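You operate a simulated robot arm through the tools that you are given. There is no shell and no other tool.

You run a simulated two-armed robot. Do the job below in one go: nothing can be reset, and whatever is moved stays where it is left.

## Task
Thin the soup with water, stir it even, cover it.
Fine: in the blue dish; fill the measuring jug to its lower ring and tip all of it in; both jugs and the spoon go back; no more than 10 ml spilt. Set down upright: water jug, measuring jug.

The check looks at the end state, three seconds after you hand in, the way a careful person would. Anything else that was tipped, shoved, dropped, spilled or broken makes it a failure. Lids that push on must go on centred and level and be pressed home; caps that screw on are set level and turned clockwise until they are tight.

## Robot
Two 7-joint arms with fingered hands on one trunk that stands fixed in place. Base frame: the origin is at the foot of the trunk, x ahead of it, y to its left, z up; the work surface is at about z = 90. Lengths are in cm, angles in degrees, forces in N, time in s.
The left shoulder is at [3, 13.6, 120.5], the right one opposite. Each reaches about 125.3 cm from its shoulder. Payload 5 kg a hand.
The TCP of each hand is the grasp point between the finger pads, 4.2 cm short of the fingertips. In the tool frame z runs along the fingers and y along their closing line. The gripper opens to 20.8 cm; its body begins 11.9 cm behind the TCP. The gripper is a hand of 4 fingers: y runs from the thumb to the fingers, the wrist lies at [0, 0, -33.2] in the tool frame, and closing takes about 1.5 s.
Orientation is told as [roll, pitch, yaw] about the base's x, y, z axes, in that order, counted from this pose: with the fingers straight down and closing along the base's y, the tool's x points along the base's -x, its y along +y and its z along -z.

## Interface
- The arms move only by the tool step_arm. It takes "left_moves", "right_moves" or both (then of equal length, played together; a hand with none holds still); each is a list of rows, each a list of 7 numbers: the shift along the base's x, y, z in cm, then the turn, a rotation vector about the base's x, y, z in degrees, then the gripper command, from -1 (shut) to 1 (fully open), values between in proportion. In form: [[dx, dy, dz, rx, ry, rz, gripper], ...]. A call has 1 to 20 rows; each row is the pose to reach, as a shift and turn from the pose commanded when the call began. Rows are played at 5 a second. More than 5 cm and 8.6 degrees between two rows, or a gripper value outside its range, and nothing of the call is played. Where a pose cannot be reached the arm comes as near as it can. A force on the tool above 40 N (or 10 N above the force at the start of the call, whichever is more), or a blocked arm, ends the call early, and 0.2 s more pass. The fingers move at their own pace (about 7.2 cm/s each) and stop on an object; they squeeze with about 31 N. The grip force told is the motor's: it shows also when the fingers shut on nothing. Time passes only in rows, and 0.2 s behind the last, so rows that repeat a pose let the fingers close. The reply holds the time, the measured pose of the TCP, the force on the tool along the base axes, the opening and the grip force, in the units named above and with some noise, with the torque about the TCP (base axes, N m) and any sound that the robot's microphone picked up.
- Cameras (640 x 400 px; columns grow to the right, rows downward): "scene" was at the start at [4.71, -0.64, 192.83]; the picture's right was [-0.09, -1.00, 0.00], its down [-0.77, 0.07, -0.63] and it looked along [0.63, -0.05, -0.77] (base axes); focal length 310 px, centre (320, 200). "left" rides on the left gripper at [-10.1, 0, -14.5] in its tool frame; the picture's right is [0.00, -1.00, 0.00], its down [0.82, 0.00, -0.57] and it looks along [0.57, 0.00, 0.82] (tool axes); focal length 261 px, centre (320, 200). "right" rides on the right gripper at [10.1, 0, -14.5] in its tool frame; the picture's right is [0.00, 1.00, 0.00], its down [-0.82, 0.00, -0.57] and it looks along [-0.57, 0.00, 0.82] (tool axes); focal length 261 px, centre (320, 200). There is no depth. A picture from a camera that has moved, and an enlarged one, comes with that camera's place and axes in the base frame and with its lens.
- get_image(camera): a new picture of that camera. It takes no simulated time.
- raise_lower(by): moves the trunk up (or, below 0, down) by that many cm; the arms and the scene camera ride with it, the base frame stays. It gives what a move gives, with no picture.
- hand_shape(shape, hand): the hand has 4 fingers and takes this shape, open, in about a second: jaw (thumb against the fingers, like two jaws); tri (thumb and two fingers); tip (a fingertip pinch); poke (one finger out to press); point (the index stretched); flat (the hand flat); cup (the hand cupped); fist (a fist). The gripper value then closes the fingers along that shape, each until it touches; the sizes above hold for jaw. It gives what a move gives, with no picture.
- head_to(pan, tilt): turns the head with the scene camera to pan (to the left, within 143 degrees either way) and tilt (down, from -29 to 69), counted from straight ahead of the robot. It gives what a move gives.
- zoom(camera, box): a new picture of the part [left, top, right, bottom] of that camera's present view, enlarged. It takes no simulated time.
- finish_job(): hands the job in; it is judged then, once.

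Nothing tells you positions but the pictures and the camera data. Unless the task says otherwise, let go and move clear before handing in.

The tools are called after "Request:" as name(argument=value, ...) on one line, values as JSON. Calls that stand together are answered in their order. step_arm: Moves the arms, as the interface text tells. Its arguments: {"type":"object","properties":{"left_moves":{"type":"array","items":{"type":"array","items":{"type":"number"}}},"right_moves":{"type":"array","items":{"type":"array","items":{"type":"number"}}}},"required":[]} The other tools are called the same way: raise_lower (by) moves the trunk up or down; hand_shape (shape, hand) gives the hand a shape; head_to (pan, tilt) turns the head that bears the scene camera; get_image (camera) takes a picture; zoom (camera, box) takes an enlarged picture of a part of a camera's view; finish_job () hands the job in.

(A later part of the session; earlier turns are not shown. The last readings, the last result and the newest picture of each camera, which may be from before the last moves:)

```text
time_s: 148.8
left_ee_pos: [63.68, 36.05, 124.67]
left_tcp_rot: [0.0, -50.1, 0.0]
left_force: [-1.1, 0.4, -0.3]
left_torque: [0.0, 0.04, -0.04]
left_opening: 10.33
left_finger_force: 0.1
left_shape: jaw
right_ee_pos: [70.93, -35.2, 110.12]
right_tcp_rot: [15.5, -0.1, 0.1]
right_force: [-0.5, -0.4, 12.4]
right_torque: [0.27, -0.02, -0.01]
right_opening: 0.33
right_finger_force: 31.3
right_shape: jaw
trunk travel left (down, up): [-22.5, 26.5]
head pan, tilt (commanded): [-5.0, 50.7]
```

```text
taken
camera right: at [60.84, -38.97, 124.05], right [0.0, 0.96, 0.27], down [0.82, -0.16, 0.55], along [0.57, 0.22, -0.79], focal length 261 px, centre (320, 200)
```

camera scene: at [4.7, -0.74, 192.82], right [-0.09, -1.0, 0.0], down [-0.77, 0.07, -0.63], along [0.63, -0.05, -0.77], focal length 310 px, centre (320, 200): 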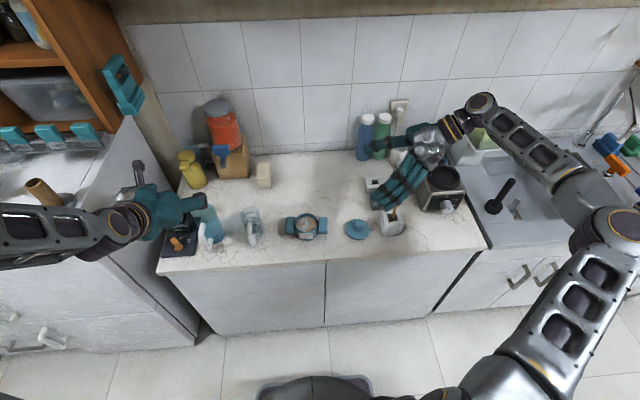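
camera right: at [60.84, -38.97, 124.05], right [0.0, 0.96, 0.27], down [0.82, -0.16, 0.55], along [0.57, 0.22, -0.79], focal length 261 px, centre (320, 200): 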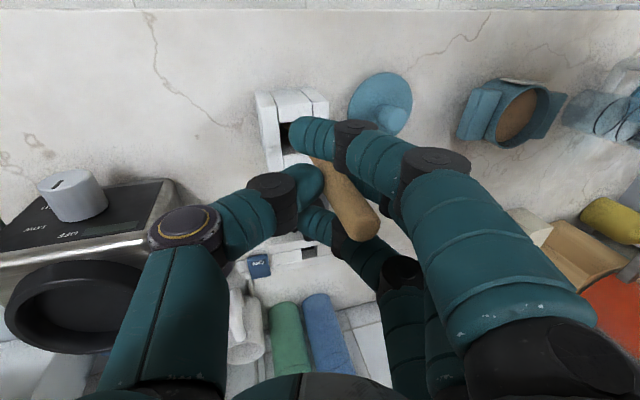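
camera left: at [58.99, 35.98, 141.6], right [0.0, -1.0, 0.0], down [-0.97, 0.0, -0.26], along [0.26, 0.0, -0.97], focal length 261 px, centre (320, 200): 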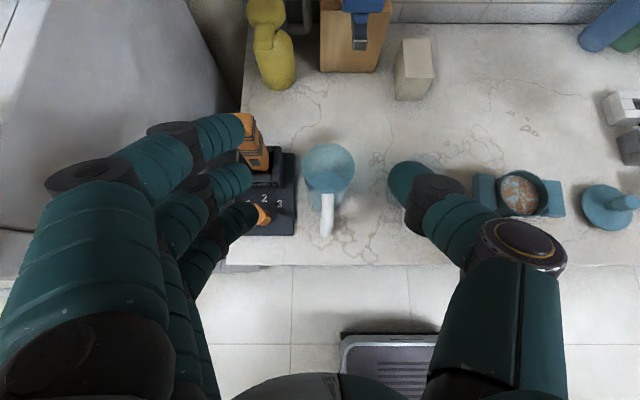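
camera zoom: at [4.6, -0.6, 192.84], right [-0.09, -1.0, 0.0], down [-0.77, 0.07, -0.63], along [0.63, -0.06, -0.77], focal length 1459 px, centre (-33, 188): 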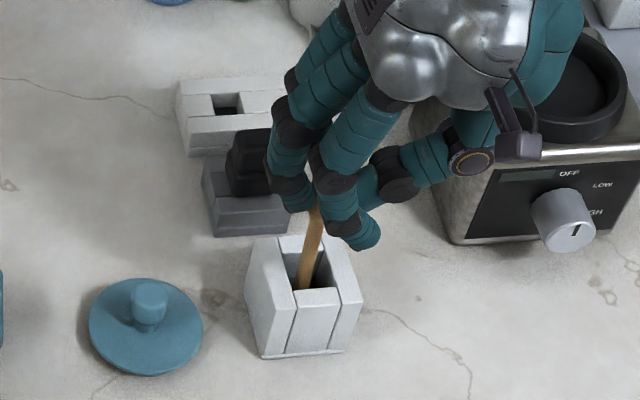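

The spoon rests on the holder's floor. I'll relax the push and open the fingers gently.

Request:
step_arm(right_moves=[[0, 0, 0.15, 0, 0, 0, -1], [0, 0, 0.2, 0, 0, 0, -1], [0, 0, 0.2, 0, 0, 0, -0.9], [0, 0, 0.2, 0, 0, 0, -0.8], [0, 0, 0.2, 0, 0, 0, -0.7], [0, 0, 0.2, 0, 0, 0, -0.6], [0, 0, 0.2, 0, 0, 0, -0.45], [0, 0, 0.2, 0, 0, 0, -0.3], [0, 0, 0.2, 0, 0, 0, -0.2], [0, 0, 0.2, 0, 0, 0, -0.2]])

Request:
get_image(camera="right")

Request:
zoom(camera="scene", box=[360, 160, 430, 245])

```text
time_s: 151.0
left_ee_pos: [63.61, 35.88, 124.56]
left_tcp_rot: [-0.1, -49.9, -0.1]
left_force: [-0.3, 0.6, -0.1]
left_torque: [-0.01, 0.03, -0.02]
left_opening: 10.35
left_finger_force: 0.0
left_shape: jaw
right_ee_pos: [70.87, -35.14, 110.16]
right_tcp_rot: [15.5, 0.0, 0.1]
right_force: [-0.8, -0.5, 0.8]
right_torque: [-0.03, 0.01, 0.01]
right_opening: 8.24
right_finger_force: 0.2
right_shape: jaw
trunk travel left (down, up): [-22.5, 26.5]
head pan, tilt (commanded): [-5.0, 50.7]
```

```text
taken
camera right: at [60.85, -38.97, 124.13], right [0.0, 0.96, 0.27], down [0.82, -0.16, 0.55], along [0.57, 0.22, -0.79], focal length 261 px, centre (320, 200)
```

right: 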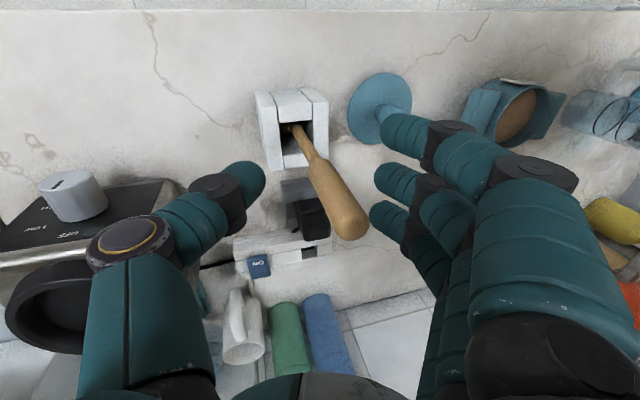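

```text
4.71 times, centred on (395, 202) of scene
camera zoom: at [4.7, -0.64, 192.83], right [-0.09, -1.0, 0.0], down [-0.77, 0.07, -0.63], along [0.63, -0.05, -0.77], focal length 1459 px, centre (-33, 188)
```

zoom: 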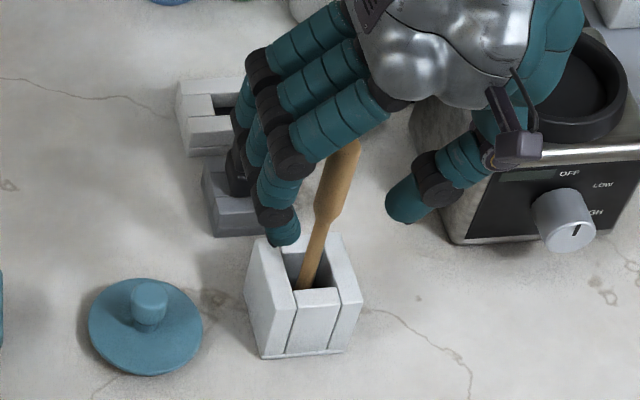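

The spoon stands in its holder. I'll withdraw straight up and take the roll out.

Request:
step_arm(right_moves=[[0, 0, 1.5, 0, 0, 0, -0.2], [0, 0, 4, 0, 0, 0, -0.2], [0, 0, 7, 0, 0, 0, -0.2], [0, 0, 10, 0, 0, 0, -0.2], [0, 0, 13, 0, 0, 0, -0.2], [0, 0.5, 16, -5, 0, 0, -0.2], [0, 1, 19, -10, 0, 0, -0.2], [0, 1, 20, -15.5, 0, 0, -0.2], [0, 1, 20, -15.5, 0, 0, -0.2]])

Request:
get_image(camera="right")

Request:
zoom(camera="scene", box=[270, 160, 430, 260])

```text
time_s: 153.0
left_ee_pos: [63.73, 35.87, 124.75]
left_tcp_rot: [-0.1, -49.9, -0.1]
left_force: [0.2, -0.4, 0.3]
left_torque: [0.02, 0.05, 0.06]
left_opening: 10.32
left_finger_force: 0.0
left_shape: jaw
right_ee_pos: [70.9, -34.36, 130.18]
right_tcp_rot: [0.0, 0.1, 0.0]
right_force: [-0.1, -0.1, 0.0]
right_torque: [0.07, -0.02, -0.01]
right_opening: 8.26
right_finger_force: 0.1
right_shape: jaw
trunk travel left (down, up): [-22.5, 26.5]
head pan, tilt (commanded): [-5.0, 50.7]
```

```text
taken
camera right: at [60.83, -34.2, 144.69], right [0.01, 1.0, 0.0], down [0.82, 0.0, 0.57], along [0.57, 0.0, -0.82], focal length 261 px, centre (320, 200)
```

right: 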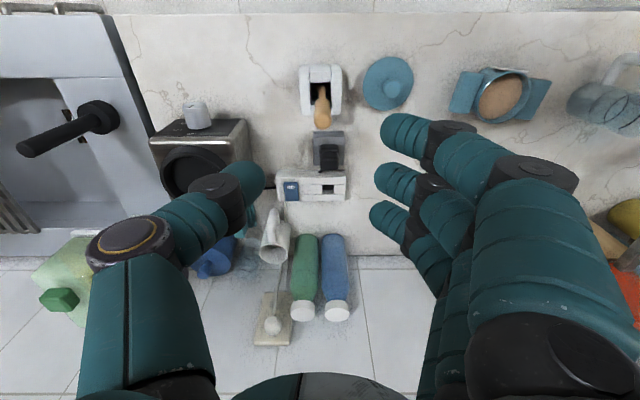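

```text
4.00 times, centred on (350, 210) of scene
camera zoom: at [4.68, -0.75, 192.82], right [-0.09, -1.0, 0.0], down [-0.77, 0.07, -0.63], along [0.63, -0.05, -0.77], focal length 1240 px, centre (200, 160)
```

zoom: 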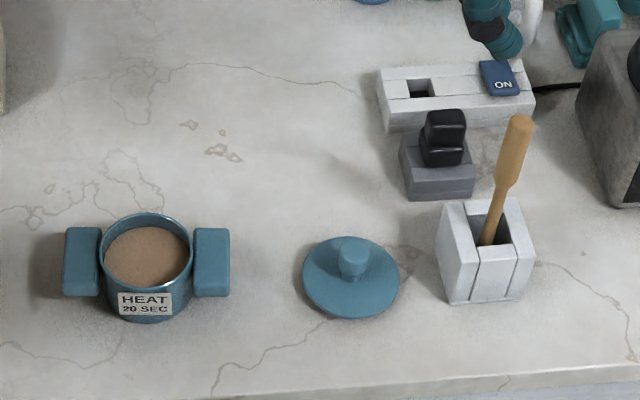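

The spoon is back as it was. Last item is the lid near (71.3, -21.5). I'll move the right hand above it for a close look.

Request:
step_arm(right_moves=[[0, 2, 0, 0, 0, 0, -0.2], [0.1, 5, 0, 0, 0, 0, -0.2], [0.2, 8, 0, 0, 0, 0, -0.2], [0.3, 11, -1, 0, 0, 0, -0.2], [0.4, 12.8, -4, 0, 0, 0, -0.2], [0.4, 12.8, -8, 0, 0, 0, -0.2], [0.4, 12.8, -12, 0, 0, 0, -0.2], [0.4, 12.8, -15, 0, 0, 0, -0.2], [0.4, 12.8, -15, 0, 0, 0, -0.2]])

Request:
get_image(camera="right")

Request:
zoom(camera="right", box=[260, 100, 380, 200])

Request:
zoom(camera="scene", box=[335, 205, 385, 250])

Request:
zoom(camera="left", box=[570, 160, 640, 240])

```text
time_s: 155.0
left_ee_pos: [63.65, 35.86, 124.77]
left_tcp_rot: [0.0, -49.9, 0.1]
left_force: [-0.9, 0.2, 1.0]
left_torque: [-0.02, -0.02, -0.02]
left_opening: 10.33
left_finger_force: 0.1
left_shape: jaw
right_ee_pos: [71.25, -21.3, 115.16]
right_tcp_rot: [0.0, 0.1, -0.1]
right_force: [0.0, -0.9, 0.6]
right_torque: [0.01, -0.07, -0.01]
right_opening: 8.26
right_finger_force: 0.0
right_shape: jaw
trunk travel left (down, up): [-22.5, 26.5]
head pan, tilt (commanded): [-5.0, 50.7]
```

```text
taken
camera right: at [61.26, -21.3, 129.59], right [0.0, 1.0, 0.0], down [0.82, 0.0, 0.57], along [0.57, 0.0, -0.82], focal length 261 px, centre (320, 200)
```

right: 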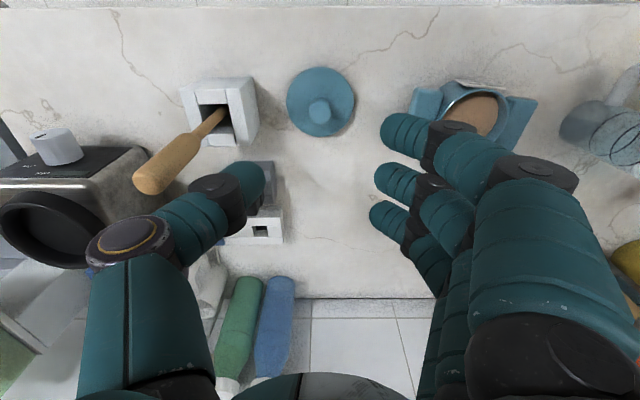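

```text
4.00 times, centred on (320, 150) of right
camera zoom: at [61.26, -21.3, 129.59], right [0.0, 1.0, 0.0], down [0.82, 0.0, 0.57], along [0.57, 0.0, -0.82], focal length 1043 px, centre (320, 400)
```

zoom: 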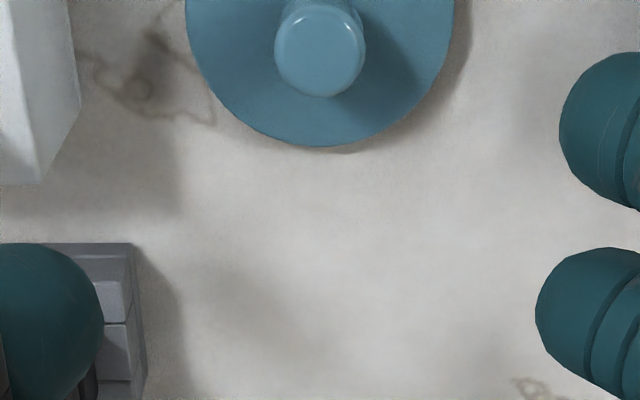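

```text
8.89 times, centred on (360, 228) of scene
camera zoom: at [4.62, -0.61, 192.83], right [-0.09, -1.0, 0.0], down [-0.77, 0.07, -0.63], along [0.63, -0.06, -0.77], focal length 2756 px, centre (-36, -44)
```

zoom: 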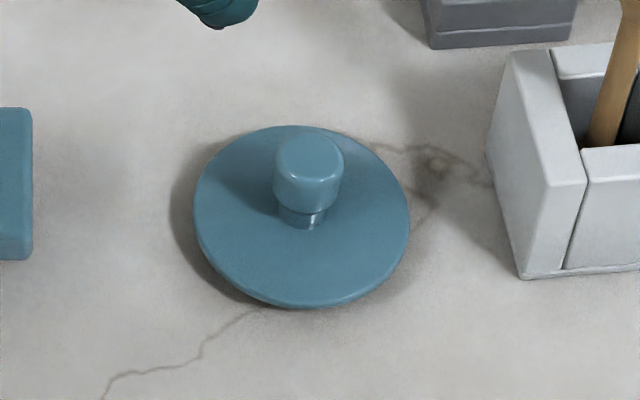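

```text
5.00 times, centred on (605, 200) of left
camera zoom: at [58.94, 35.94, 141.63], right [0.0, -1.0, 0.0], down [-0.97, 0.0, -0.26], along [0.26, 0.0, -0.97], focal length 1303 px, centre (-1105, 200)
```

zoom: 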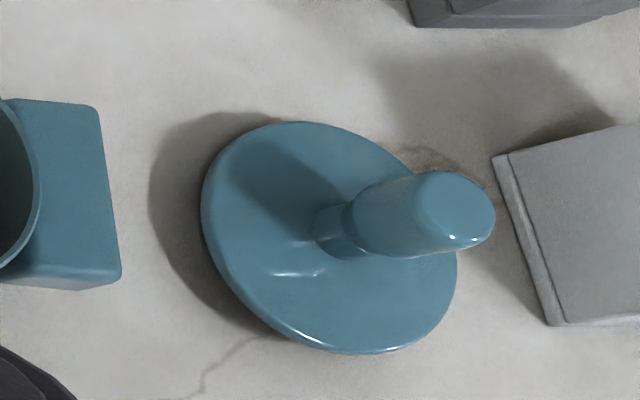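

The lid's knob is at (71.2, -21.3), with its top at z≈95.9 and about 2.9 cm across; the disc's top is near z≈91.8. I'll narrow the grip and descend around the knob, keeping the fingertips above the disc.

Request:
step_arm(right_moves=[[0, 0, 0, 0, 0, 0, -0.4], [0, 0, 0, 0, 0, 0, -0.47], [0, 0, -3, 0, 0, 0, -0.47], [0, 0, -6, 0, 0, 0, -0.47], [0, 0, -9, 0, 0, 0, -0.47], [0, 0, -12, 0, 0, 0, -0.47], [0, 0, -14, 0, 0, 0, -0.47], [0, 0, -14, 0, 0, 0, -0.47]])

Request:
get_image(camera="right")

Request:
zoom(camera="scene", box=[320, 160, 420, 250])

Request:
zoom(camera="left", box=[550, 120, 640, 240])

```text
time_s: 156.8
left_ee_pos: [63.64, 35.83, 124.63]
left_tcp_rot: [0.0, -50.1, -0.1]
left_force: [-0.5, 0.2, -0.1]
left_torque: [0.04, 0.0, 0.0]
left_opening: 10.34
left_finger_force: 0.0
left_shape: jaw
right_ee_pos: [71.32, -21.36, 101.07]
right_tcp_rot: [0.0, 0.1, 0.1]
right_force: [-0.1, 0.4, 0.0]
right_torque: [0.02, 0.0, 0.0]
right_opening: 5.59
right_finger_force: 0.1
right_shape: jaw
trunk travel left (down, up): [-22.5, 26.5]
head pan, tilt (commanded): [-5.0, 50.7]
```

```text
taken
camera right: at [61.23, -21.26, 115.56], right [0.0, 1.0, 0.0], down [0.82, 0.0, 0.57], along [0.57, 0.0, -0.82], focal length 261 px, centre (320, 200)
```

right: 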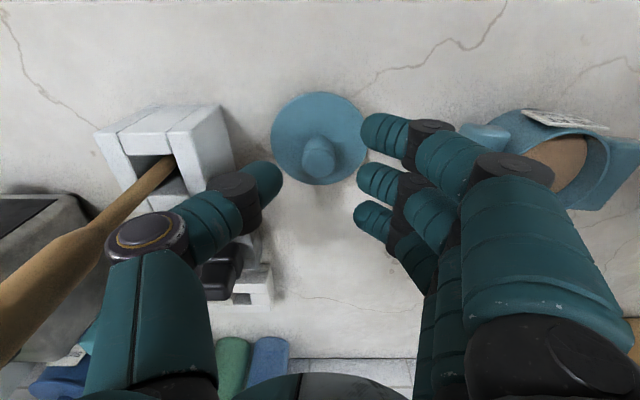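

```text
4.44 times, centred on (370, 205) of scene
camera zoom: at [4.67, -0.64, 192.83], right [-0.09, -1.0, 0.0], down [-0.77, 0.07, -0.63], along [0.63, -0.05, -0.77], focal length 1378 px, centre (98, 178)
```

zoom: 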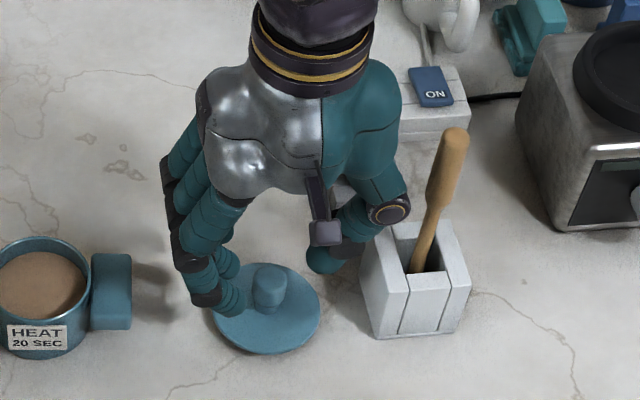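

```text
3.33 times, centred on (595, 180) of left
camera zoom: at [58.98, 35.91, 141.62], right [0.0, -1.0, 0.0], down [-0.97, 0.0, -0.26], along [0.26, 0.0, -0.97], focal length 869 px, centre (-597, 267)
```

zoom: 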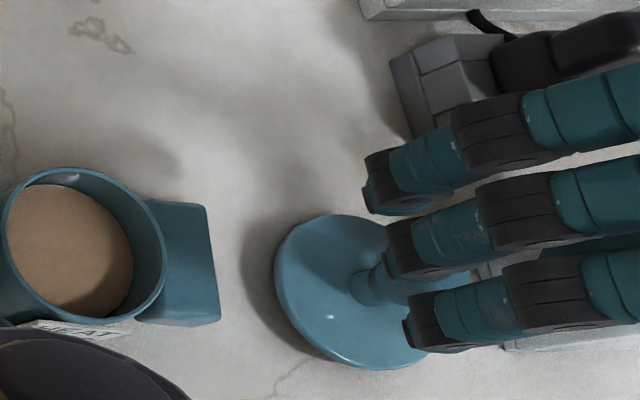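

The knob is centred between thumb and middle finger. I'll go down the last few centimetres.

Request:
step_arm(right_moves=[[-0.05, 0, -1.2, 0, 0, 0, -0.47], [-0.1, 0, -2.4, 0, 0, 0, -0.47], [-0.1, 0, -3.4, 0, 0, 0, -0.47], [-0.1, 0, -4.2, 0, 0, 0, -0.47], [-0.1, 0, -4.2, 0, 0, 0, -0.47]])

Request:
get_image(camera="right")

Request:
zoom(camera="scene", box=[320, 170, 420, 250])

Request:
zoom(camera="left", box=[550, 140, 640, 240])

```text
time_s: 158.0
left_ee_pos: [63.6, 35.84, 124.63]
left_tcp_rot: [0.0, -49.9, -0.1]
left_force: [-0.4, -0.6, -0.4]
left_torque: [-0.01, -0.01, -0.03]
left_opening: 10.34
left_finger_force: 0.0
left_shape: jaw
right_ee_pos: [71.18, -21.12, 96.9]
right_tcp_rot: [-0.1, 0.1, 0.0]
right_force: [0.4, 0.0, 0.1]
right_torque: [-0.02, -0.03, -0.02]
right_opening: 5.57
right_finger_force: 0.1
right_shape: jaw
trunk travel left (down, up): [-22.5, 26.5]
head pan, tilt (commanded): [-5.0, 50.7]
```

```text
taken
camera right: at [61.1, -21.17, 111.38], right [0.0, 1.0, 0.0], down [0.82, 0.0, 0.57], along [0.57, 0.0, -0.82], focal length 261 px, centre (320, 200)
```

right: 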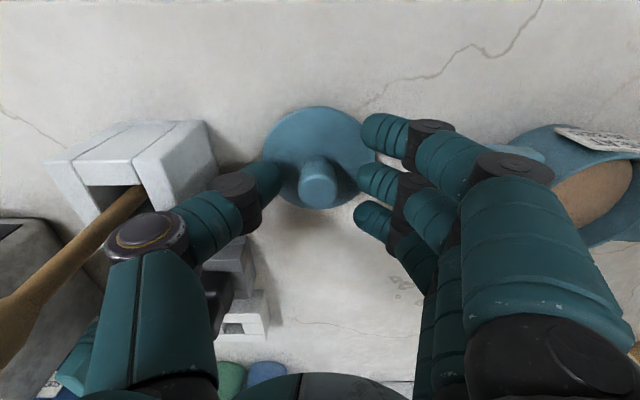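

```text
5.00 times, centred on (370, 210) of scene
camera zoom: at [4.68, -0.64, 192.83], right [-0.09, -1.0, 0.0], down [-0.77, 0.07, -0.63], along [0.63, -0.05, -0.77], focal length 1550 px, centre (70, 150)
```

zoom: 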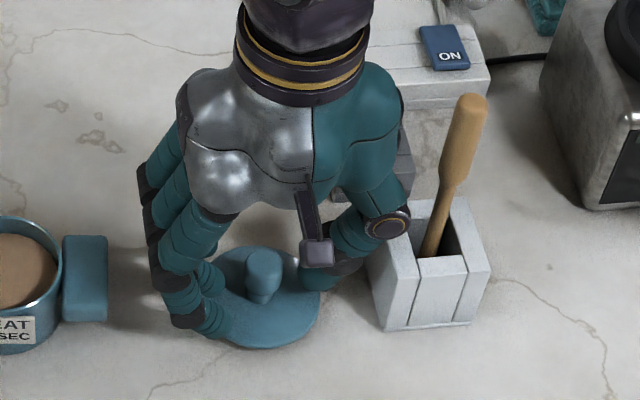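

```text
4.00 times, centred on (595, 190) of left
camera zoom: at [58.99, 35.92, 141.62], right [0.0, -1.0, 0.0], down [-0.97, 0.0, -0.26], along [0.26, 0.0, -0.97], focal length 1043 px, centre (-780, 240)
```

zoom: 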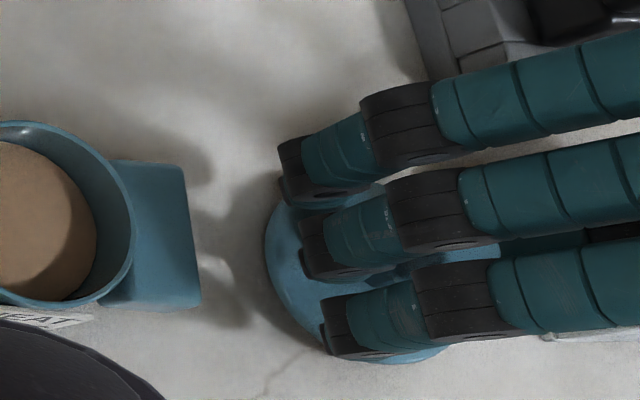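

Everything lines up, so I'll close on the knob.

Request:
step_arm(right_moves=[[0, 0, 0, 0, 0, 0, -0.6], [0, 0, 0, 0, 0, 0, -0.7], [0, 0, 0, 0, 0, 0, -0.8], [0, 0, 0, 0, 0, 0, -0.9], [0, 0, 0, 0, 0, 0, -1], [0, 0, 0, 0, 0, 0, -1], [0, 0, 0, 0, 0, 0, -1]])

Request:
get_image(camera="right")

Request:
zoom(camera="scene", box=[320, 170, 420, 250])

Request:
zoom(camera="left", box=[550, 140, 640, 240])

```text
time_s: 159.6
left_ee_pos: [63.66, 35.8, 124.67]
left_tcp_rot: [0.0, -49.9, -0.1]
left_force: [0.6, -0.3, 0.0]
left_torque: [-0.03, 0.01, -0.01]
left_opening: 10.36
left_finger_force: 0.0
left_shape: jaw
right_ee_pos: [71.18, -21.32, 97.04]
right_tcp_rot: [0.1, 0.0, 0.0]
right_force: [1.0, -3.7, 10.4]
right_torque: [0.1, -0.05, -0.03]
right_opening: 0.79
right_finger_force: 30.9
right_shape: jaw
trunk travel left (down, up): [-22.5, 26.5]
head pan, tilt (commanded): [-5.0, 50.7]
```

```text
taken
camera right: at [61.1, -21.19, 111.46], right [0.01, 1.0, 0.0], down [0.82, 0.0, 0.57], along [0.57, 0.0, -0.82], focal length 261 px, centre (320, 200)
```

right: 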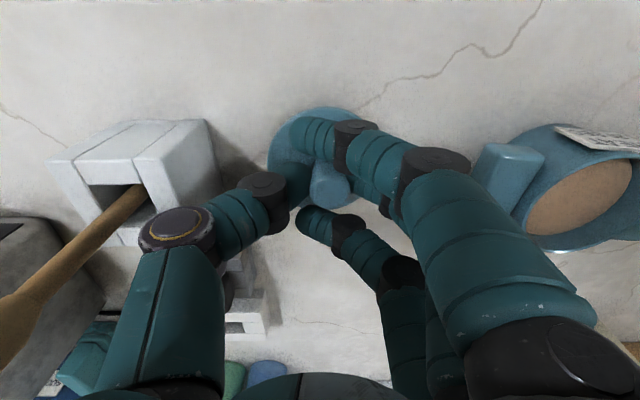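

```text
5.00 times, centred on (370, 210) of scene
camera zoom: at [4.62, -0.65, 192.84], right [-0.09, -1.0, 0.0], down [-0.77, 0.07, -0.63], along [0.63, -0.05, -0.77], focal length 1550 px, centre (70, 150)
```

zoom: 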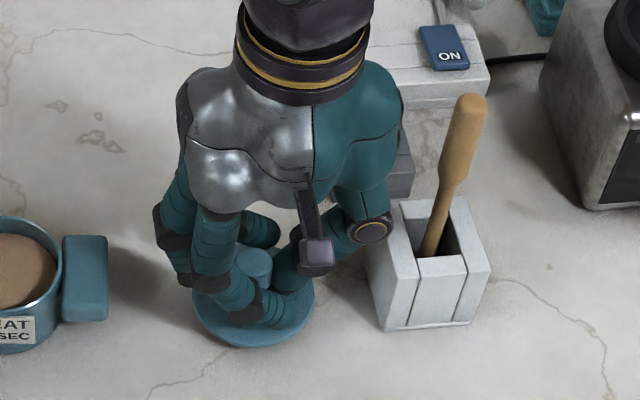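

```text
4.00 times, centred on (595, 190) of left
camera zoom: at [58.95, 35.9, 141.64], right [0.0, -1.0, 0.0], down [-0.97, 0.0, -0.26], along [0.26, 0.0, -0.97], focal length 1043 px, centre (-780, 240)
```

zoom: 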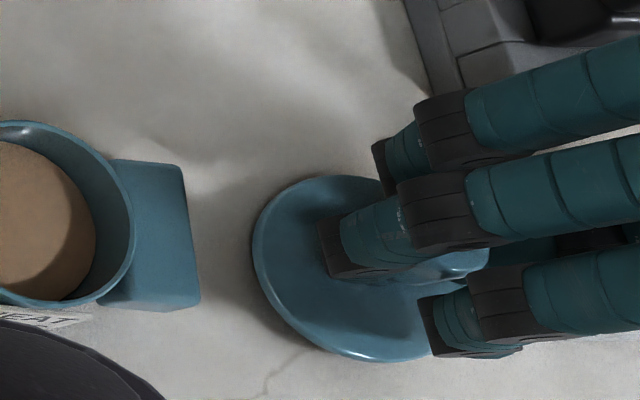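

The knob is gripped, with the fingertips lightly resting on the disc. I'll lift slowly and see how the lid hangs.

Request:
step_arm(right_moves=[[0, 0, 0.3, 0, 0, 0, -1], [0, 0, 0.8, 0, 0, 0, -1], [0, 0, 1.6, 0, 0, 0, -1], [0, 0, 2.6, 0, 0, 0, -1], [0, 0, 4, 0, 0, 0, -1], [0, 0, 5.5, 0, 0, 0, -1], [0, 0, 5.5, 0, 0, 0, -1]])

Request:
get_image(camera="right")

Request:
zoom(camera="scene", box=[320, 160, 420, 250])

Request:
zoom(camera="left", box=[550, 140, 640, 240])

```text
time_s: 161.2
left_ee_pos: [63.82, 36.1, 124.65]
left_tcp_rot: [0.0, -50.0, -0.2]
left_force: [-0.2, 0.9, 0.0]
left_torque: [0.0, 0.03, 0.04]
left_opening: 10.34
left_finger_force: 0.0
left_shape: jaw
right_ee_pos: [71.19, -21.33, 102.58]
right_tcp_rot: [0.0, 0.0, 0.0]
right_force: [-0.1, -0.2, -1.2]
right_torque: [0.0, 0.05, -0.01]
right_opening: 0.67
right_finger_force: 31.1
right_shape: jaw
trunk travel left (down, up): [-22.5, 26.5]
head pan, tilt (commanded): [-5.0, 50.7]
```

```text
taken
camera right: at [61.16, -21.29, 116.94], right [0.0, 1.0, 0.0], down [0.82, 0.0, 0.57], along [0.57, 0.0, -0.82], focal length 261 px, centre (320, 200)
```

right: 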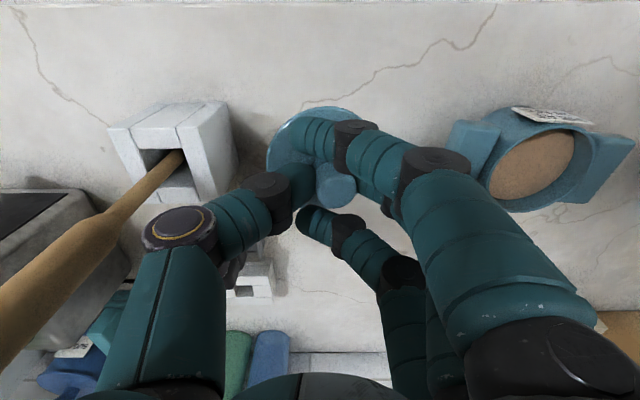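

```text
4.44 times, centred on (370, 205) of scene
camera zoom: at [4.77, -0.66, 192.82], right [-0.09, -1.0, 0.0], down [-0.77, 0.07, -0.63], along [0.63, -0.05, -0.77], focal length 1378 px, centre (98, 178)
```

zoom: 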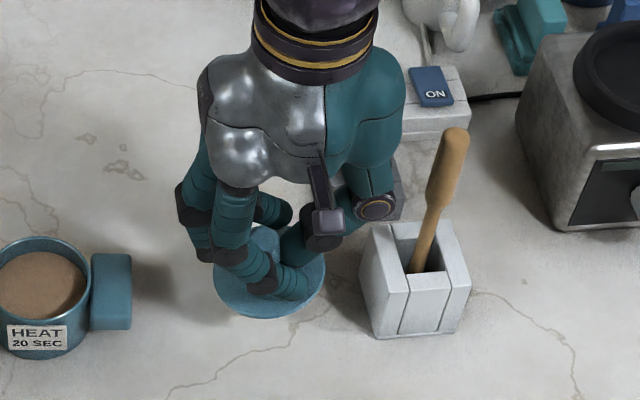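

```text
4.00 times, centred on (595, 190) of left
camera zoom: at [59.05, 35.9, 141.59], right [0.0, -1.0, 0.0], down [-0.97, 0.0, -0.26], along [0.26, 0.0, -0.97], focal length 1043 px, centre (-780, 240)
```

zoom: 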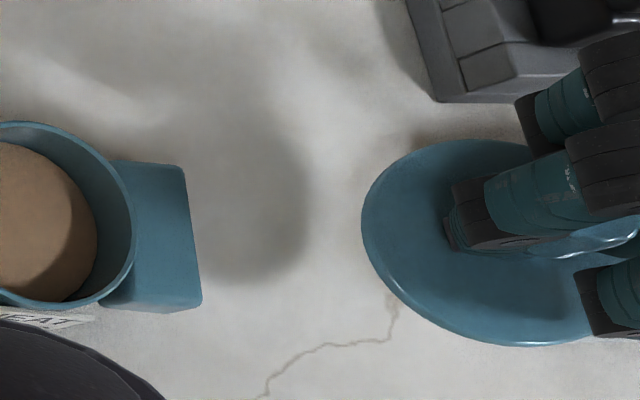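

I'll zoom in to check whether the lid hangs level.

Request:
zoom(camera="scene", box=[340, 205, 385, 240])

Request:
zoom(camera="right", box=[250, 90, 390, 220])

Request:
zoom(camera="left", box=[580, 160, 640, 240])

```text
11.43 times, centred on (362, 222) of scene
camera zoom: at [4.77, -0.66, 192.82], right [-0.09, -1.0, 0.0], down [-0.77, 0.07, -0.63], along [0.63, -0.05, -0.77], focal length 3544 px, centre (-166, -57)
```

zoom: 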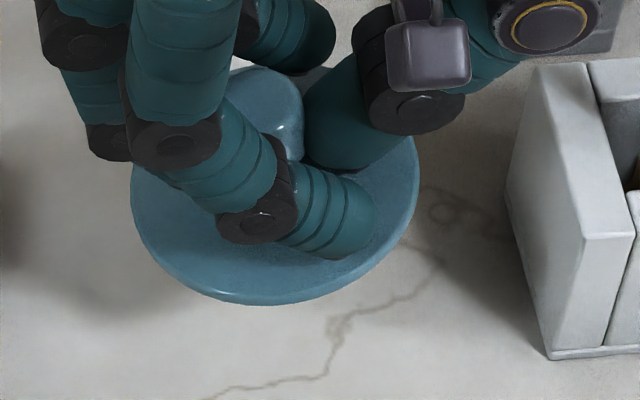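

```text
3.08 times, centred on (320, 155) of right
camera zoom: at [61.16, -21.29, 116.94], right [0.0, 1.0, 0.0], down [0.82, 0.0, 0.57], along [0.57, 0.0, -0.82], focal length 802 px, centre (320, 338)
```

zoom: 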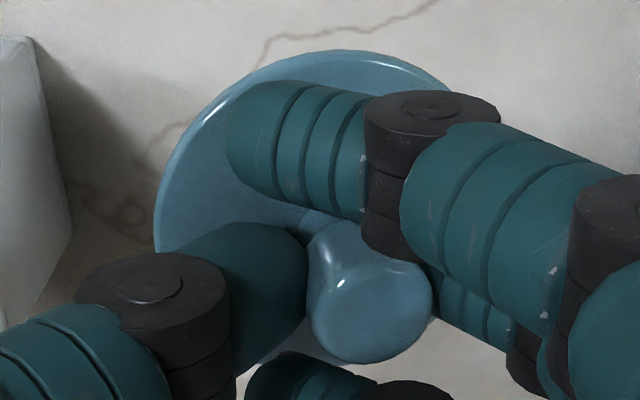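

```text
5.00 times, centred on (610, 200) of left
camera zoom: at [59.05, 35.9, 141.59], right [0.0, -1.0, 0.0], down [-0.97, 0.0, -0.26], along [0.26, 0.0, -0.97], focal length 1303 px, centre (-1130, 200)
```

zoom: 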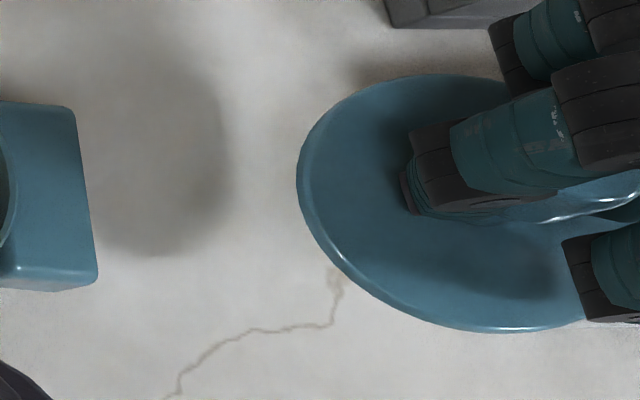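

The lid hangs about 11° off level, with its right side high, just as the spoon did. I'll lift a bit more and roll the hand to level it.

Request:
step_arm(right_moves=[[0, 0, 1.5, 0, 0, 0, -1], [0, 0, 3, 0, 0, 0, -1], [0, 0, 4.5, 4, 0, 0, -1], [0, 0, 6, 8, 0, 0, -1], [0, 0, 7, 11, 0, 0, -1], [0, 0, 7, 11, 0, 0, -1]])

Request:
zoom(camera="scene", box=[335, 185, 390, 230])

Request:
zoom(camera="right", box=[250, 90, 390, 220])

```text
time_s: 162.6
left_ee_pos: [63.66, 35.93, 124.68]
left_tcp_rot: [0.1, -49.9, -0.1]
left_force: [0.8, 0.8, -0.2]
left_torque: [-0.01, 0.0, 0.0]
left_opening: 10.34
left_finger_force: 0.1
left_shape: jaw
right_ee_pos: [71.33, -21.2, 109.58]
right_tcp_rot: [10.9, -0.1, -0.1]
right_force: [0.0, -0.1, -1.2]
right_torque: [-0.05, -0.02, 0.02]
right_opening: 0.65
right_finger_force: 30.8
right_shape: jaw
trunk travel left (down, up): [-22.5, 26.5]
head pan, tilt (commanded): [-5.0, 50.7]
```

```text
8.89 times, centred on (362, 208) of scene
camera zoom: at [4.74, -0.58, 192.82], right [-0.09, -1.0, 0.0], down [-0.77, 0.07, -0.63], along [0.63, -0.06, -0.77], focal length 2756 px, centre (-58, 133)
```

zoom: 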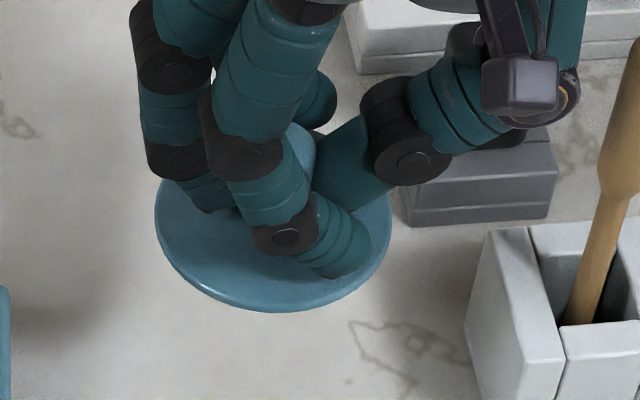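

```text
3.08 times, centred on (320, 155) of right
camera zoom: at [61.24, -23.92, 123.71], right [0.0, 0.98, 0.19], down [0.82, -0.11, 0.56], along [0.57, 0.15, -0.81], focal length 802 px, centre (320, 338)
```

zoom: 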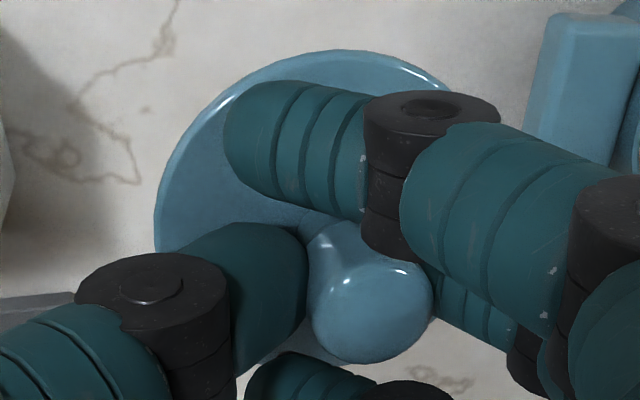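

The lid is now level, with its centre about 1.35 cm left of the TCP. I'll carry it over the dish.

Request:
step_arm(right_moves=[[0.1, 1.5, 0, 0, 0, 0, -1], [0.3, 4, 0, 0, 0, 0, -1], [0.5, 7, 0, 0, 0, 0, -1], [0.7, 10, 0, 0, 0, 0, -1], [0.9, 13, 0, 0, 0, 0, -1], [1.1, 16, 0, 0, 0, 0, -1], [1.2, 18, 0, 0, 0, 0, -1], [1.2, 18.35, 0, 0, 0, 0, -1], [1.2, 18.35, 0, 0, 0, 0, -1]])

Request:
zoom(camera="scene", box=[280, 190, 340, 240])

Request:
zoom(camera="right", box=[230, 60, 410, 220])

Request:
zoom(camera="left", box=[450, 110, 610, 240])

```text
time_s: 164.6
left_ee_pos: [63.67, 35.92, 124.71]
left_tcp_rot: [0.0, -49.9, 0.0]
left_force: [0.0, 0.4, 0.0]
left_torque: [0.03, 0.03, -0.01]
left_opening: 10.33
left_finger_force: 0.1
left_shape: jaw
right_ee_pos: [72.29, -3.0, 109.57]
right_tcp_rot: [11.0, 0.0, 0.0]
right_force: [-0.9, -0.7, -1.6]
right_torque: [-0.01, -0.02, -0.01]
right_opening: 0.67
right_finger_force: 30.6
right_shape: jaw
trunk travel left (down, up): [-22.5, 26.5]
head pan, tilt (commanded): [-5.0, 50.7]
```

```text
8.00 times, centred on (310, 215) of scene
camera zoom: at [4.72, -0.61, 192.83], right [-0.09, -1.0, 0.0], down [-0.77, 0.07, -0.63], along [0.63, -0.05, -0.77], focal length 2481 px, centre (400, 80)
```

zoom: 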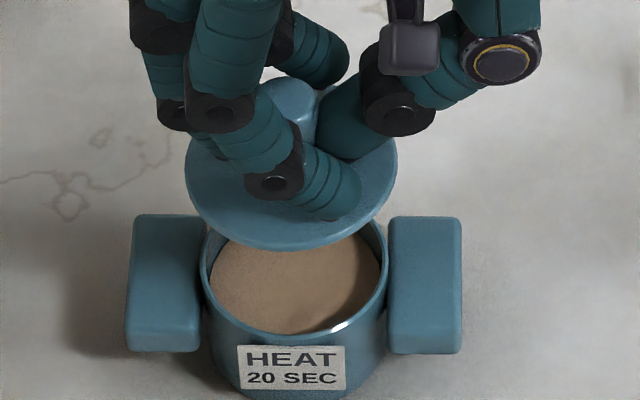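

```text
2.50 times, centred on (320, 140) of right
camera zoom: at [62.26, -5.64, 123.73], right [0.0, 0.98, 0.19], down [0.82, -0.11, 0.56], along [0.57, 0.15, -0.81], focal length 652 px, centre (320, 350)
```

zoom: 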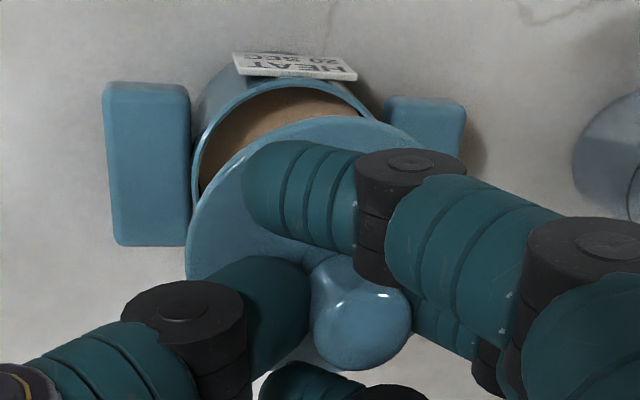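

```text
3.08 times, centred on (530, 175) of left
camera zoom: at [59.0, 35.95, 141.6], right [0.0, -1.0, 0.0], down [-0.97, 0.0, -0.26], along [0.26, 0.0, -0.97], focal length 802 px, centre (-326, 277)
```

zoom: 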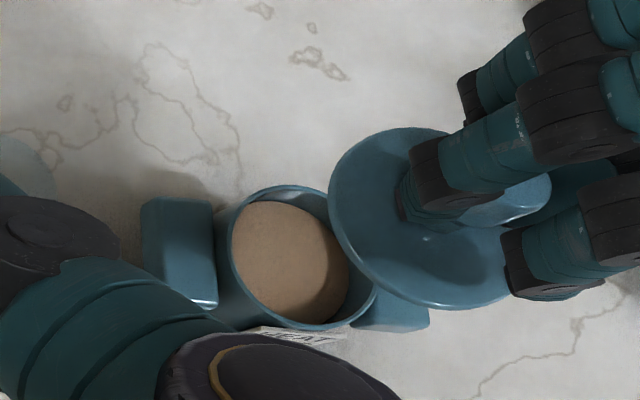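

The lid is nearly over the dish but needs to go about 4–5 mm further forward. I'll correct that and lower to just above the rim.

Request:
step_arm(right_moves=[[0.2, 0, -1, 0, 0, 0, -1], [0.4, 0, -2, 0, 0, 0, -1], [0.45, 0, -3, 0, 0, 0, -1], [0.45, 0, -4, 0, 0, 0, -1], [0.45, 0, -4.6, 0, 0, 0, -1], [0.45, 0, -4.6, 0, 0, 0, -1], [0.45, 0, -4.6, 0, 0, 0, -1]])

Request:
zoom(camera="scene", box=[280, 190, 340, 240])

Request:
zoom(camera="right", box=[230, 60, 410, 220])

Request:
zoom(camera="left", box=[470, 130, 590, 230])

```text
time_s: 166.2
left_ee_pos: [63.62, 36.02, 124.68]
left_tcp_rot: [0.0, -49.9, -0.1]
left_force: [0.3, -0.2, -0.4]
left_torque: [0.0, -0.02, 0.05]
left_opening: 10.36
left_finger_force: 0.2
left_shape: jaw
right_ee_pos: [72.66, -3.0, 104.83]
right_tcp_rot: [11.1, 0.0, 0.0]
right_force: [0.2, -1.5, -0.9]
right_torque: [-0.02, 0.03, -0.02]
right_opening: 0.67
right_finger_force: 30.9
right_shape: jaw
trunk travel left (down, up): [-22.5, 26.5]
head pan, tilt (commanded): [-5.0, 50.7]
```

```text
8.00 times, centred on (310, 215) of scene
camera zoom: at [4.71, -0.63, 192.83], right [-0.09, -1.0, 0.0], down [-0.77, 0.07, -0.63], along [0.63, -0.05, -0.77], focal length 2481 px, centre (400, 80)
```

zoom: 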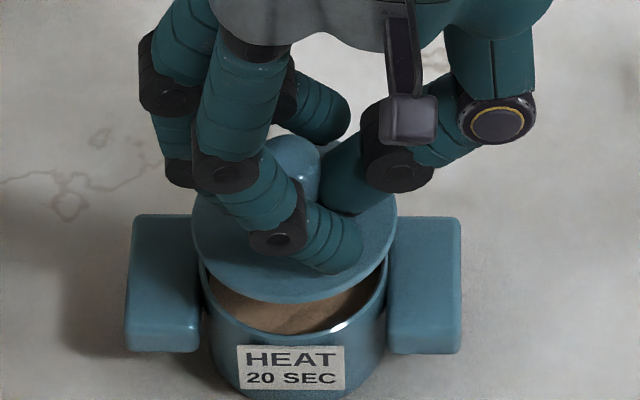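

```text
2.50 times, centred on (320, 140) of right
camera zoom: at [62.69, -5.69, 119.06], right [0.0, 0.98, 0.19], down [0.82, -0.11, 0.56], along [0.57, 0.15, -0.81], focal length 652 px, centre (320, 350)
```

zoom: 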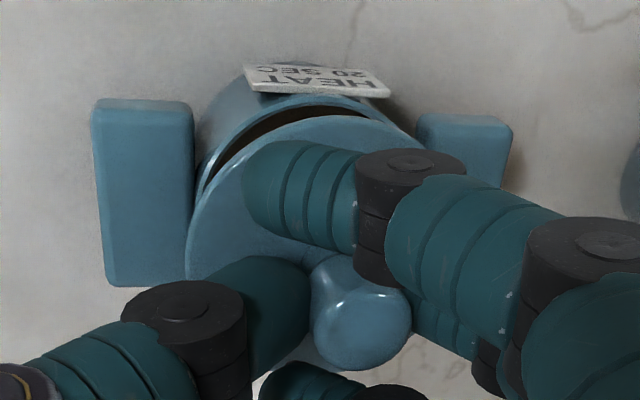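

```text
4.00 times, centred on (530, 180) of left
camera zoom: at [59.01, 35.92, 141.6], right [0.0, -1.0, 0.0], down [-0.97, 0.0, -0.26], along [0.26, 0.0, -0.97], focal length 1043 px, centre (-520, 280)
```

zoom: 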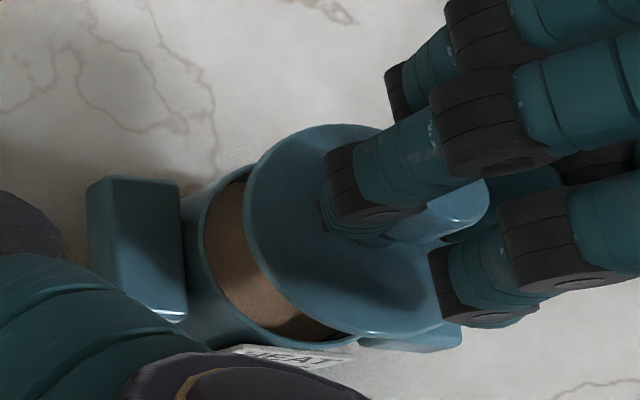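

I'll zoom in for a finer look at level and centring.

Request:
zoom(camera="scene", box=[290, 205, 335, 235])

Request:
zoom(camera="left", box=[490, 150, 560, 220])

```text
13.33 times, centred on (312, 220) of scene
camera zoom: at [4.71, -0.63, 192.83], right [-0.09, -1.0, 0.0], down [-0.77, 0.07, -0.63], along [0.63, -0.05, -0.77], focal length 4134 px, centre (420, -67)
```

zoom: 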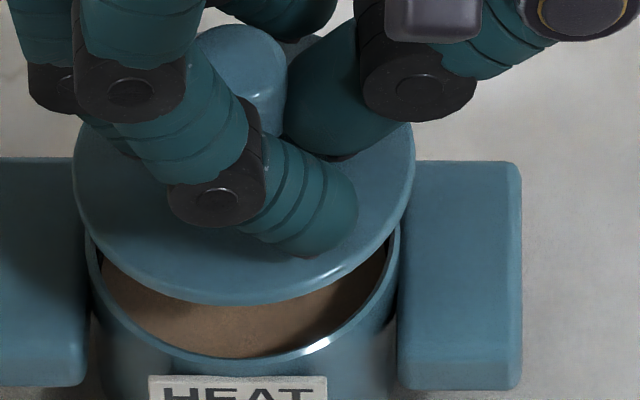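

```text
5.71 times, centred on (525, 185) of left
camera zoom: at [59.01, 35.92, 141.6], right [0.0, -1.0, 0.0], down [-0.97, 0.0, -0.26], along [0.26, 0.0, -0.97], focal length 1489 px, centre (-851, 286)
```

zoom: 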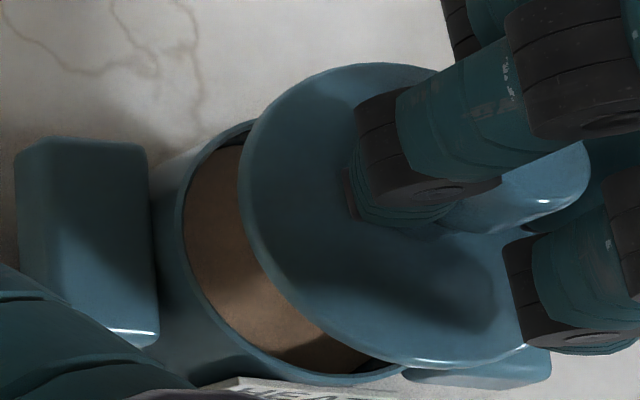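

It's level, and centred left-right to within a millimetre; it needs about 2 mm more forward. I'll apply that and lower toward the rim.

Request:
step_arm(right_moves=[[0.1, 0, -0.3, 0, 0, 0, -1], [0.2, 0, -0.6, 0, 0, 0, -1], [0.2, 0, -0.9, 0, 0, 0, -1], [0.2, 0, -1.2, 0, 0, 0, -1], [0.2, 0, -1.2, 0, 0, 0, -1]])

Request:
zoom(camera="scene", box=[290, 205, 335, 235])

Request:
zoom(camera="left", box=[490, 150, 560, 220])

Request:
zoom(camera="right", box=[240, 70, 360, 170])

```text
time_s: 167.4
left_ee_pos: [63.54, 35.94, 124.64]
left_tcp_rot: [0.0, -49.9, 0.0]
left_force: [0.5, 0.4, 0.2]
left_torque: [0.01, -0.01, -0.02]
left_opening: 10.32
left_finger_force: 0.0
left_shape: jaw
right_ee_pos: [73.05, -2.98, 103.61]
right_tcp_rot: [11.0, 0.0, 0.0]
right_force: [0.6, 0.4, -1.6]
right_torque: [-0.02, 0.03, 0.01]
right_opening: 0.65
right_finger_force: 31.3
right_shape: jaw
trunk travel left (down, up): [-22.5, 26.5]
head pan, tilt (commanded): [-5.0, 50.7]
```

```text
13.33 times, centred on (312, 220) of scene
camera zoom: at [4.71, -0.63, 192.83], right [-0.09, -1.0, 0.0], down [-0.77, 0.07, -0.63], along [0.63, -0.05, -0.77], focal length 4134 px, centre (420, -67)
```

zoom: 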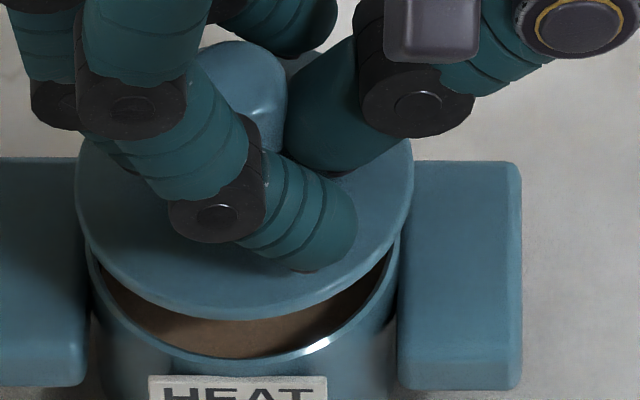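

```text
5.71 times, centred on (525, 185) of left
camera zoom: at [59.0, 35.92, 141.61], right [0.0, -1.0, 0.0], down [-0.97, 0.0, -0.26], along [0.26, 0.0, -0.97], focal length 1489 px, centre (-851, 286)
```

zoom: 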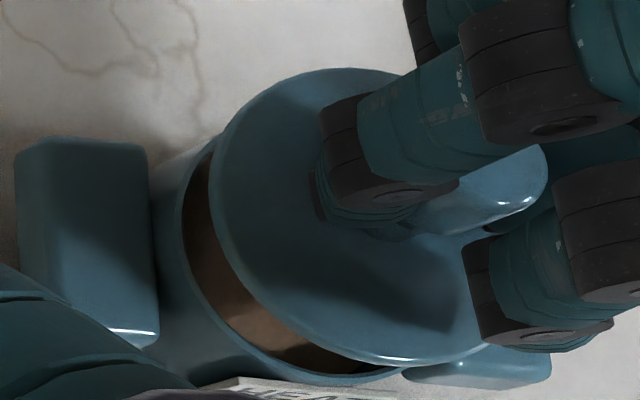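

```text
4.00 times, centred on (300, 120) of right
camera zoom: at [63.0, -5.67, 117.9], right [0.0, 0.98, 0.19], down [0.82, -0.11, 0.56], along [0.57, 0.15, -0.81], focal length 1043 px, centre (400, 520)
```

zoom: 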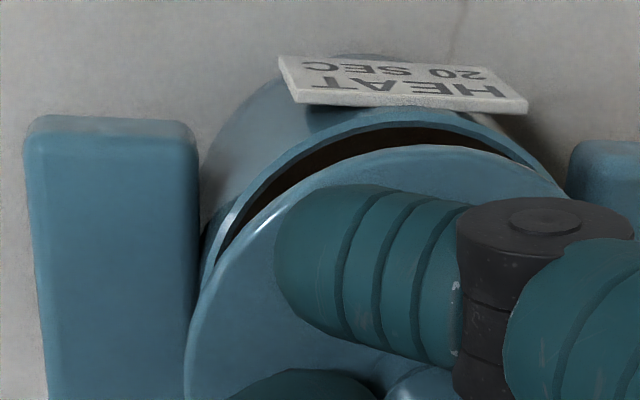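

Comparing front edges in all three cameras, the lid is now about 5 mm too far forward. I'll raise slightly, bring it back, and recheck.

Request:
step_arm(right_moves=[[0, 0, 0.5, 0, 0, 0, -1], [-0.3, 0, 0.5, 0, 0, 0, -1], [-0.55, 0, 0.5, 0, 0, 0, -1], [-0.55, 0, 0.2, 0, 0, 0, -1], [-0.55, 0, 0, 0, 0, 0, -1], [-0.55, 0, 0, 0, 0, 0, -1]])

Request:
zoom(camera="scene", box=[290, 205, 335, 235])

Request:
zoom(camera="left", box=[490, 150, 560, 220])

Request:
zoom(camera="right", box=[240, 70, 360, 170])

```text
time_s: 168.8
left_ee_pos: [63.7, 35.99, 124.73]
left_tcp_rot: [0.0, -50.0, -0.2]
left_force: [0.1, -0.5, 0.2]
left_torque: [0.01, -0.01, -0.01]
left_opening: 10.32
left_finger_force: 0.1
left_shape: jaw
right_ee_pos: [72.49, -2.97, 103.72]
right_tcp_rot: [10.9, 0.1, 0.0]
right_force: [0.3, 0.3, -0.8]
right_torque: [0.01, 0.0, 0.0]
right_opening: 0.67
right_finger_force: 32.0
right_shape: jaw
trunk travel left (down, up): [-22.5, 26.5]
head pan, tilt (commanded): [-5.0, 50.7]
```

```text
13.33 times, centred on (312, 220) of scene
camera zoom: at [4.72, -0.63, 192.83], right [-0.09, -1.0, 0.0], down [-0.77, 0.07, -0.63], along [0.63, -0.05, -0.77], focal length 4134 px, centre (420, -67)
```

zoom: 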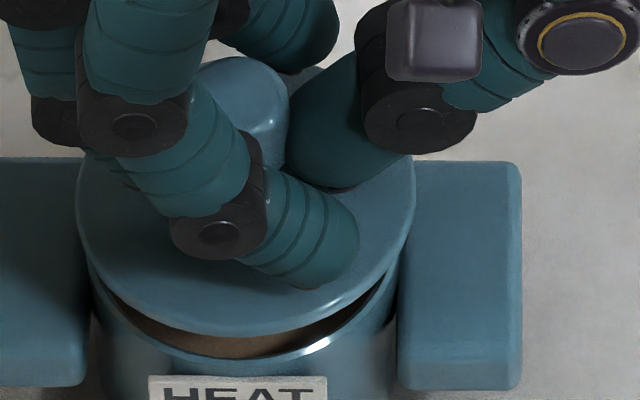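

```text
5.71 times, centred on (525, 185) of left
camera zoom: at [59.01, 35.92, 141.6], right [0.0, -1.0, 0.0], down [-0.97, 0.0, -0.26], along [0.26, 0.0, -0.97], focal length 1489 px, centre (-851, 286)
```

zoom: 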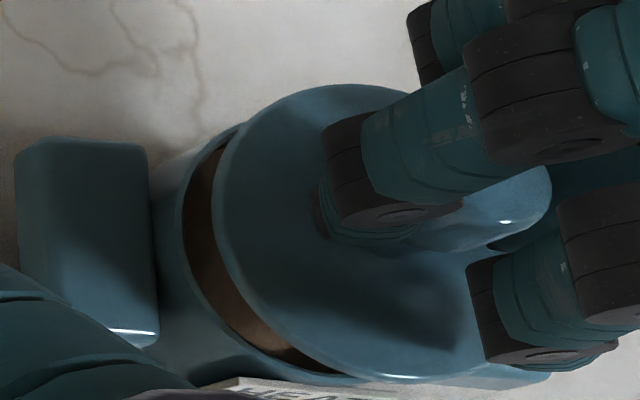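

```text
4.00 times, centred on (300, 120) of right
camera zoom: at [62.48, -5.69, 117.87], right [0.0, 0.98, 0.19], down [0.82, -0.11, 0.56], along [0.57, 0.15, -0.81], focal length 1043 px, centre (400, 520)
```

zoom: 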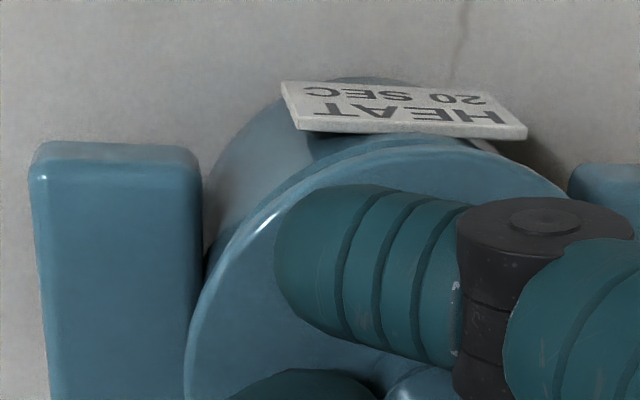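

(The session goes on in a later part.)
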